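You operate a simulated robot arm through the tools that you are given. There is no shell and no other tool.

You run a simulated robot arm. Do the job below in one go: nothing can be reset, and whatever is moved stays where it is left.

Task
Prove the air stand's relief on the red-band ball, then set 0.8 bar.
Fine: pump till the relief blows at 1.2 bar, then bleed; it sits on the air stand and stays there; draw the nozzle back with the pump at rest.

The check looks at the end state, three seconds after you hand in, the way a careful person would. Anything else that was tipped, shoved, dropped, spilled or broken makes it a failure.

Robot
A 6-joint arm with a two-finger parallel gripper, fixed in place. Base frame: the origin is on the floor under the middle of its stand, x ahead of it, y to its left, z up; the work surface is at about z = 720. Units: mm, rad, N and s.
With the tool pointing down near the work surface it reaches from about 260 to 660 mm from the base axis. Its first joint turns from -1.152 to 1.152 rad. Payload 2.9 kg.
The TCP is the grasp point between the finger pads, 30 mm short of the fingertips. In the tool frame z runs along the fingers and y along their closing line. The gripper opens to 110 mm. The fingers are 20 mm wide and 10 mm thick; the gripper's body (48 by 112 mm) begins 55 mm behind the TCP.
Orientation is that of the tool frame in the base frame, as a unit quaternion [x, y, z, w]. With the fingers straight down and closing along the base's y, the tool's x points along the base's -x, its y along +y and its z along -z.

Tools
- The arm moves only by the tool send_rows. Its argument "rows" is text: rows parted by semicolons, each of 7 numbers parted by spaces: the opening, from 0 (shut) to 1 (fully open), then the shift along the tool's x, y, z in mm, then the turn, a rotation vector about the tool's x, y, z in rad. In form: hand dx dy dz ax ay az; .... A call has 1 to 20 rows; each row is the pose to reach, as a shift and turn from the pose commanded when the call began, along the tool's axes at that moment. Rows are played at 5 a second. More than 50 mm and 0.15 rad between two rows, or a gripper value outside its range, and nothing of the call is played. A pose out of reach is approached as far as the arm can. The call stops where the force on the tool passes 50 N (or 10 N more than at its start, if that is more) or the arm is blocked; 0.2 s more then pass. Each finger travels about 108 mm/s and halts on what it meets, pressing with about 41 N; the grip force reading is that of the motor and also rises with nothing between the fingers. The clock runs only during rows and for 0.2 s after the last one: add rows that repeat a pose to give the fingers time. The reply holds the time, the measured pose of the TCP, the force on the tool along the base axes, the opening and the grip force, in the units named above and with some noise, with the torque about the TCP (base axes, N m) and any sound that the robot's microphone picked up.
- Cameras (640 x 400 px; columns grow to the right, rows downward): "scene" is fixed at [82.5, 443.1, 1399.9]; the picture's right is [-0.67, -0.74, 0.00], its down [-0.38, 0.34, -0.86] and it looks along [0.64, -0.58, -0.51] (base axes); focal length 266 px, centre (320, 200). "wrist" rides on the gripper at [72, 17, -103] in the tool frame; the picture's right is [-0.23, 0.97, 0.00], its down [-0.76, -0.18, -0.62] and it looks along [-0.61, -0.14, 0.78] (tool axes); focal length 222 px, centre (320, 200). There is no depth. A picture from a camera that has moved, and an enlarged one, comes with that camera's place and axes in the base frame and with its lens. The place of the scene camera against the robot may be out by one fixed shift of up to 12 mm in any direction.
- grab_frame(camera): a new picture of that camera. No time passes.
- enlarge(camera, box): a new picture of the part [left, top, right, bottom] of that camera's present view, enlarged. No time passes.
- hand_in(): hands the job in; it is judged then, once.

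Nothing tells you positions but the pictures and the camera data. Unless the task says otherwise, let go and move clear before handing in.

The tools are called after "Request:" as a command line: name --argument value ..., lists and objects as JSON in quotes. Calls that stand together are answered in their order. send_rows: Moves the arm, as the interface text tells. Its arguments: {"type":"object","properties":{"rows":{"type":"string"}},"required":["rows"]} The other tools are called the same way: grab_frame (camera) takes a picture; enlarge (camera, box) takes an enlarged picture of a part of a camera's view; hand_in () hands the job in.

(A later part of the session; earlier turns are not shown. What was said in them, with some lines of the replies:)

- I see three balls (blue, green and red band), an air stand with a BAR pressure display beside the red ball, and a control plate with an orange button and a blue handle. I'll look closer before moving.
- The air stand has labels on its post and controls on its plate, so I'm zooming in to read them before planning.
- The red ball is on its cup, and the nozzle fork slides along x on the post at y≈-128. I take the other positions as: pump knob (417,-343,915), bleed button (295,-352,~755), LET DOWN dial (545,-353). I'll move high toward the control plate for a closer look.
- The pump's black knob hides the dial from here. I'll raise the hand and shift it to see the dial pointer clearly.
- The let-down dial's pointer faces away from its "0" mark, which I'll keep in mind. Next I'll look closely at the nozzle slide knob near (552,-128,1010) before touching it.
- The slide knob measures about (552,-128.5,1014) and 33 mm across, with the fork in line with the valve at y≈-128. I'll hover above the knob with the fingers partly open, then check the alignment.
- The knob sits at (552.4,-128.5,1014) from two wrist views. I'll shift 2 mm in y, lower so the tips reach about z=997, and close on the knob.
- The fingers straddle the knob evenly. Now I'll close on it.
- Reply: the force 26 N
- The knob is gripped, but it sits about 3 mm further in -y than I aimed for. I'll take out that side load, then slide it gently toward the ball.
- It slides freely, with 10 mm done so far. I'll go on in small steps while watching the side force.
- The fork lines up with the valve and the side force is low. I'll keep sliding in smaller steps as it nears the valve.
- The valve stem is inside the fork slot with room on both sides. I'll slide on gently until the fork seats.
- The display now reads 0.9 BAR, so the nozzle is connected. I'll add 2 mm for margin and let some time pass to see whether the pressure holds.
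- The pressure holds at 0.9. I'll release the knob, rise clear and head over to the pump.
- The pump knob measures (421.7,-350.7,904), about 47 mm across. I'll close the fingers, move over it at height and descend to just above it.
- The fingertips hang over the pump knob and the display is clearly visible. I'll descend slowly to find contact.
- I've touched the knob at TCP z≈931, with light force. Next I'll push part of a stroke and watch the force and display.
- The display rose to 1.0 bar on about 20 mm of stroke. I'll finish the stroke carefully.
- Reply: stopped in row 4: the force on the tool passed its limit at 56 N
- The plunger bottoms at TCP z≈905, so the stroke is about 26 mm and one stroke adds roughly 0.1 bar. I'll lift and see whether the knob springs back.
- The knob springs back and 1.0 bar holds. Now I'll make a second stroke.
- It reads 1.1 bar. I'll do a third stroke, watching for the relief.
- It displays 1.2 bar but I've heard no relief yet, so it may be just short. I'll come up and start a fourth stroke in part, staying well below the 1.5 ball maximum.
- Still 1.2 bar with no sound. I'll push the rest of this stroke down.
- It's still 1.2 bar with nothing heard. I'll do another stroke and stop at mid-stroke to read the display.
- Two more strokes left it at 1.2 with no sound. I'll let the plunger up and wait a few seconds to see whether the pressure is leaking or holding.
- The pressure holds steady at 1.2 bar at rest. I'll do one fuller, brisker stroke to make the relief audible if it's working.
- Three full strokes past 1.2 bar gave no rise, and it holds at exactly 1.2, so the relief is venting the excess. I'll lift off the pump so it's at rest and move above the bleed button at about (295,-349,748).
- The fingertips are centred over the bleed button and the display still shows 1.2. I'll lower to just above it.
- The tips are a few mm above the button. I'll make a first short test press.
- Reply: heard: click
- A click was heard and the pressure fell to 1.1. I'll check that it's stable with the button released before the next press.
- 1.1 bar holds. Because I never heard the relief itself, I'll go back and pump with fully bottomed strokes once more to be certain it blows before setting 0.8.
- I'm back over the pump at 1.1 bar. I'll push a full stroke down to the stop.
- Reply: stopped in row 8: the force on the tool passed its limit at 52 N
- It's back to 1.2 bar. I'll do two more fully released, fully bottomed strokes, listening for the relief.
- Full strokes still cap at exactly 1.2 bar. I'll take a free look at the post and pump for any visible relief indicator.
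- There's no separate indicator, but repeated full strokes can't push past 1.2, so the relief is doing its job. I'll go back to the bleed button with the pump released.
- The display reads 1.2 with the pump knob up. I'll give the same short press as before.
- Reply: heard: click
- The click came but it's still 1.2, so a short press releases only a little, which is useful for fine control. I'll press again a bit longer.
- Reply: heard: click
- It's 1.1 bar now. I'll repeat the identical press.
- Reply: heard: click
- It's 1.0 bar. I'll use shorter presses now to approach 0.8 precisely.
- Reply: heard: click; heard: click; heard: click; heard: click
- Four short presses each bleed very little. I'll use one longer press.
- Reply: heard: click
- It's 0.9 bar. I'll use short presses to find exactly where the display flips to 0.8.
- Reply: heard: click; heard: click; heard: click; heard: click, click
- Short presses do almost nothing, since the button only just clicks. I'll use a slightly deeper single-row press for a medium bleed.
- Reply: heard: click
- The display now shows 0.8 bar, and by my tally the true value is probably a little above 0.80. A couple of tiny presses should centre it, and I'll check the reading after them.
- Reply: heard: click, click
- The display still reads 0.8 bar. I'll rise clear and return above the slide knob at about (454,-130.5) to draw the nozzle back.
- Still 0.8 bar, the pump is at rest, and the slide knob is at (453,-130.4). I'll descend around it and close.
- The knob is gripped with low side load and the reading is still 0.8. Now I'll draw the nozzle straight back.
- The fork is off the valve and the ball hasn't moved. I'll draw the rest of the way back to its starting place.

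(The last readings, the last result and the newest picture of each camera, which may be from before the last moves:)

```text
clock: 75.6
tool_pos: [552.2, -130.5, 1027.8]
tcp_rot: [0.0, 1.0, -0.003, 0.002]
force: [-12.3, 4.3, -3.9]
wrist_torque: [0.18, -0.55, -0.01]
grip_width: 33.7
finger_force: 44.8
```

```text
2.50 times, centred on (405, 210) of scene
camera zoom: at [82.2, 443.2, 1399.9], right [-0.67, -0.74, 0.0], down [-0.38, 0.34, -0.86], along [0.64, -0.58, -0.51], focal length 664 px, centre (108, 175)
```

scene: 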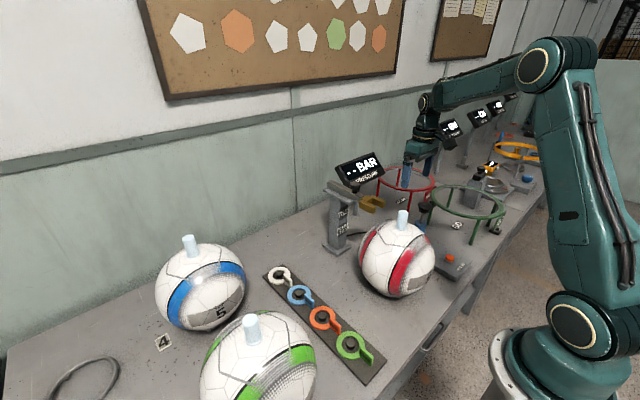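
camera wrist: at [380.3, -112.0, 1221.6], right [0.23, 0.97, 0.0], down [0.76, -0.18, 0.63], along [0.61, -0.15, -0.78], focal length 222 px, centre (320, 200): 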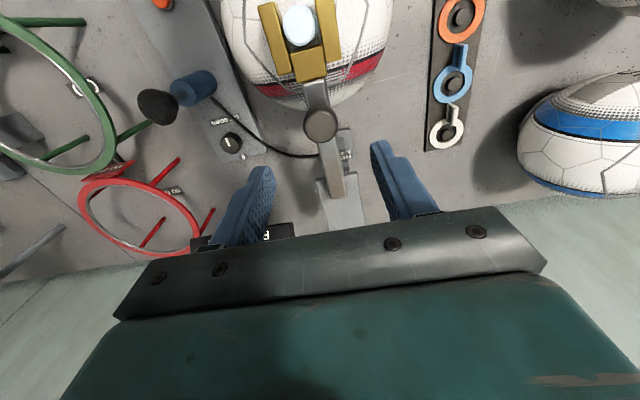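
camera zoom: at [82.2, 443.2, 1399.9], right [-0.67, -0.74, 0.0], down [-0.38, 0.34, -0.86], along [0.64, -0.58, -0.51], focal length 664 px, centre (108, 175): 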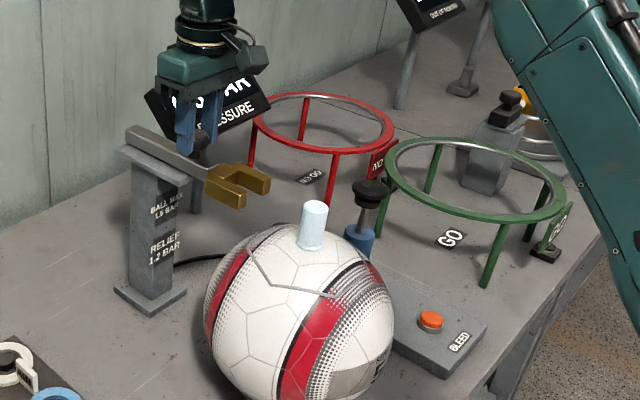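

The slide is back at its end stop. I'll release the knob and rise clear.

Request:
send_rows --rows "0.3 0.7 0 0 0 0 0; 0.45 0.7 0 0 0 0 0; 0.6 0.7 0 0 0 0 0; 0.6 0.7 0 0 0 0 0; 0.6 0.7 0 -25 0 0 0; 0.6 0.7 0 -60 0 0 0; 0.6 0.7 0 -100 0 0 0; 0.6 0.7 0 -140 0 0 0; 0.6 30 0 -170 0 0 0; 0.6 70 0 -190 0 0 0; 0.6 70 0 -190 0 0 0"

Request:
grab_frame --camera "scene"

Request:
enlarge --camera "scene" --box '[320, 130, 490, 300]'

Request:
grab_frame --camera "wrist"

```text
clock: 78.0
tool_pos: [481.2, -129.5, 1218.9]
tcp_rot: [0.0, 1.0, -0.002, 0.003]
force: [-0.9, -0.7, -0.4]
wrist_torque: [-0.03, -0.02, 0.04]
grip_width: 65.9
finger_force: 0.1
```

```text
taken
```

scene: 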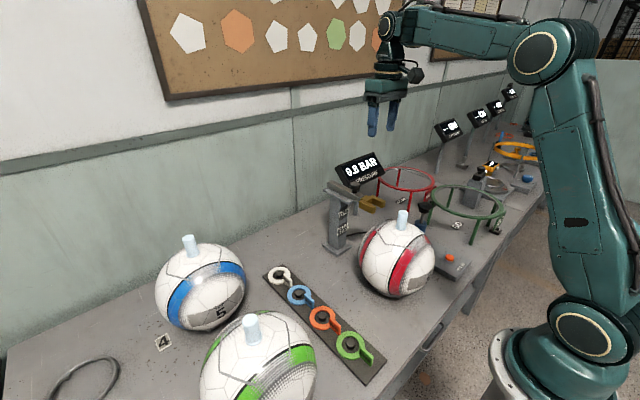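

```text
2.35 times, centred on (405, 215) of scene
camera zoom: at [82.5, 443.1, 1399.9], right [-0.67, -0.74, 0.0], down [-0.38, 0.34, -0.86], along [0.64, -0.58, -0.51], focal length 625 px, centre (120, 165)
```

zoom: 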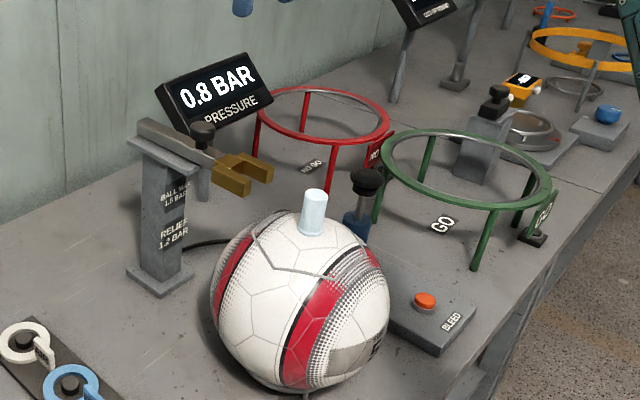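

```text
taken
camera wrist: at [408.1, -111.7, 1321.4], right [0.23, 0.97, 0.0], down [0.76, -0.18, 0.63], along [0.61, -0.15, -0.78], focal length 222 px, centre (320, 200)
```

wrist: 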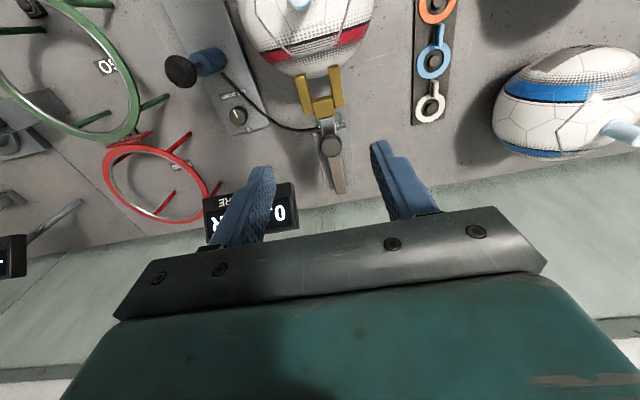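

The nozzle is back, the display holds 0.8 BAR and the ball is in place. I'll take a last close look at the dial, pump and ball before handing in.

Request:
enlarge --camera "wrist" --box '[160, 0, 370, 160]'

Request:
enlarge --camera "wrist" --box '[210, 80, 270, 130]'

```text
2.50 times, centred on (265, 80) of wrist
camera zoom: at [408.1, -111.7, 1321.4], right [0.23, 0.97, 0.0], down [0.76, -0.18, 0.63], along [0.61, -0.15, -0.78], focal length 555 px, centre (458, 500)
```

zoom: 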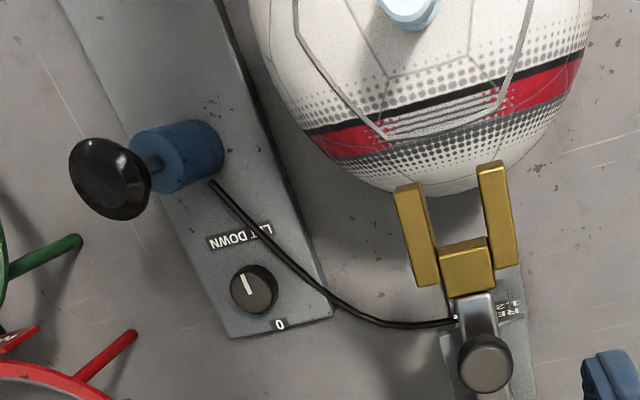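

```text
8.00 times, centred on (240, 105) of wrist
camera zoom: at [408.1, -111.7, 1321.4], right [0.23, 0.97, 0.0], down [0.76, -0.18, 0.63], along [0.61, -0.15, -0.78], focal length 1777 px, centre (960, 960)
```

zoom: 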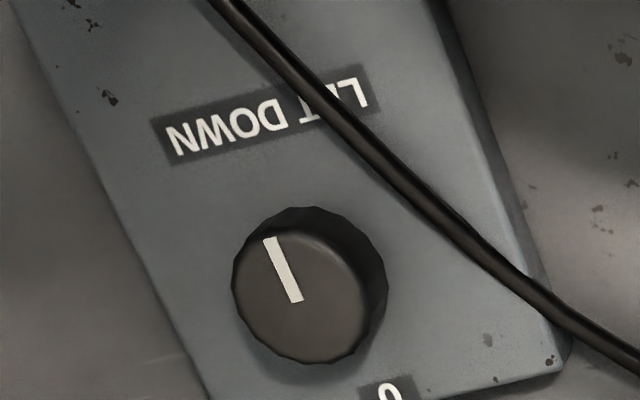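

I'm handing in with the air stand as the job asked, with one caveat: I never heard the relief blow.

- **Relief:** the pressure stopped at exactly 1.2 bar. Several further full pump strokes gave no rise, so I take the relief to be venting.
- **Pressure:** I bled the red-band ball down to 0.8 bar, and the display still reads 0.8.
- **Stand:** the nozzle is back at its end stop, the pump is at rest, and the ball is still in its place on the air stand.
- **Rest of the bench:** I never touched the let-down dial, nothing else looks disturbed, and the arm is clear.

Request:
hand_in

```text
The job is handed in.
```

The job is handed in. The red-band ball is at 0.8 bar on the air stand, the nozzle is drawn back to its end stop and the pump is at rest.

- **Relief:** I never heard it blow. Pumping stopped at exactly 1.2 bar, and several more full strokes gave no rise, so I take the relief to be venting at its marked pressure.
- **Setting 0.8:** the display reads only to 0.1 bar, so the true value could be up to about 0.05 either side. It still read 0.8 after the nozzle came off.
- **Extra pumping:** after a first bleed to 1.1 bar I pumped back up to 1.2 to recheck the relief, then bled down to 0.8.
- **Rest of the bench:** the ball stayed on the stand, I left the let-down dial where it was, and nothing else looked disturbed in the last pictures.
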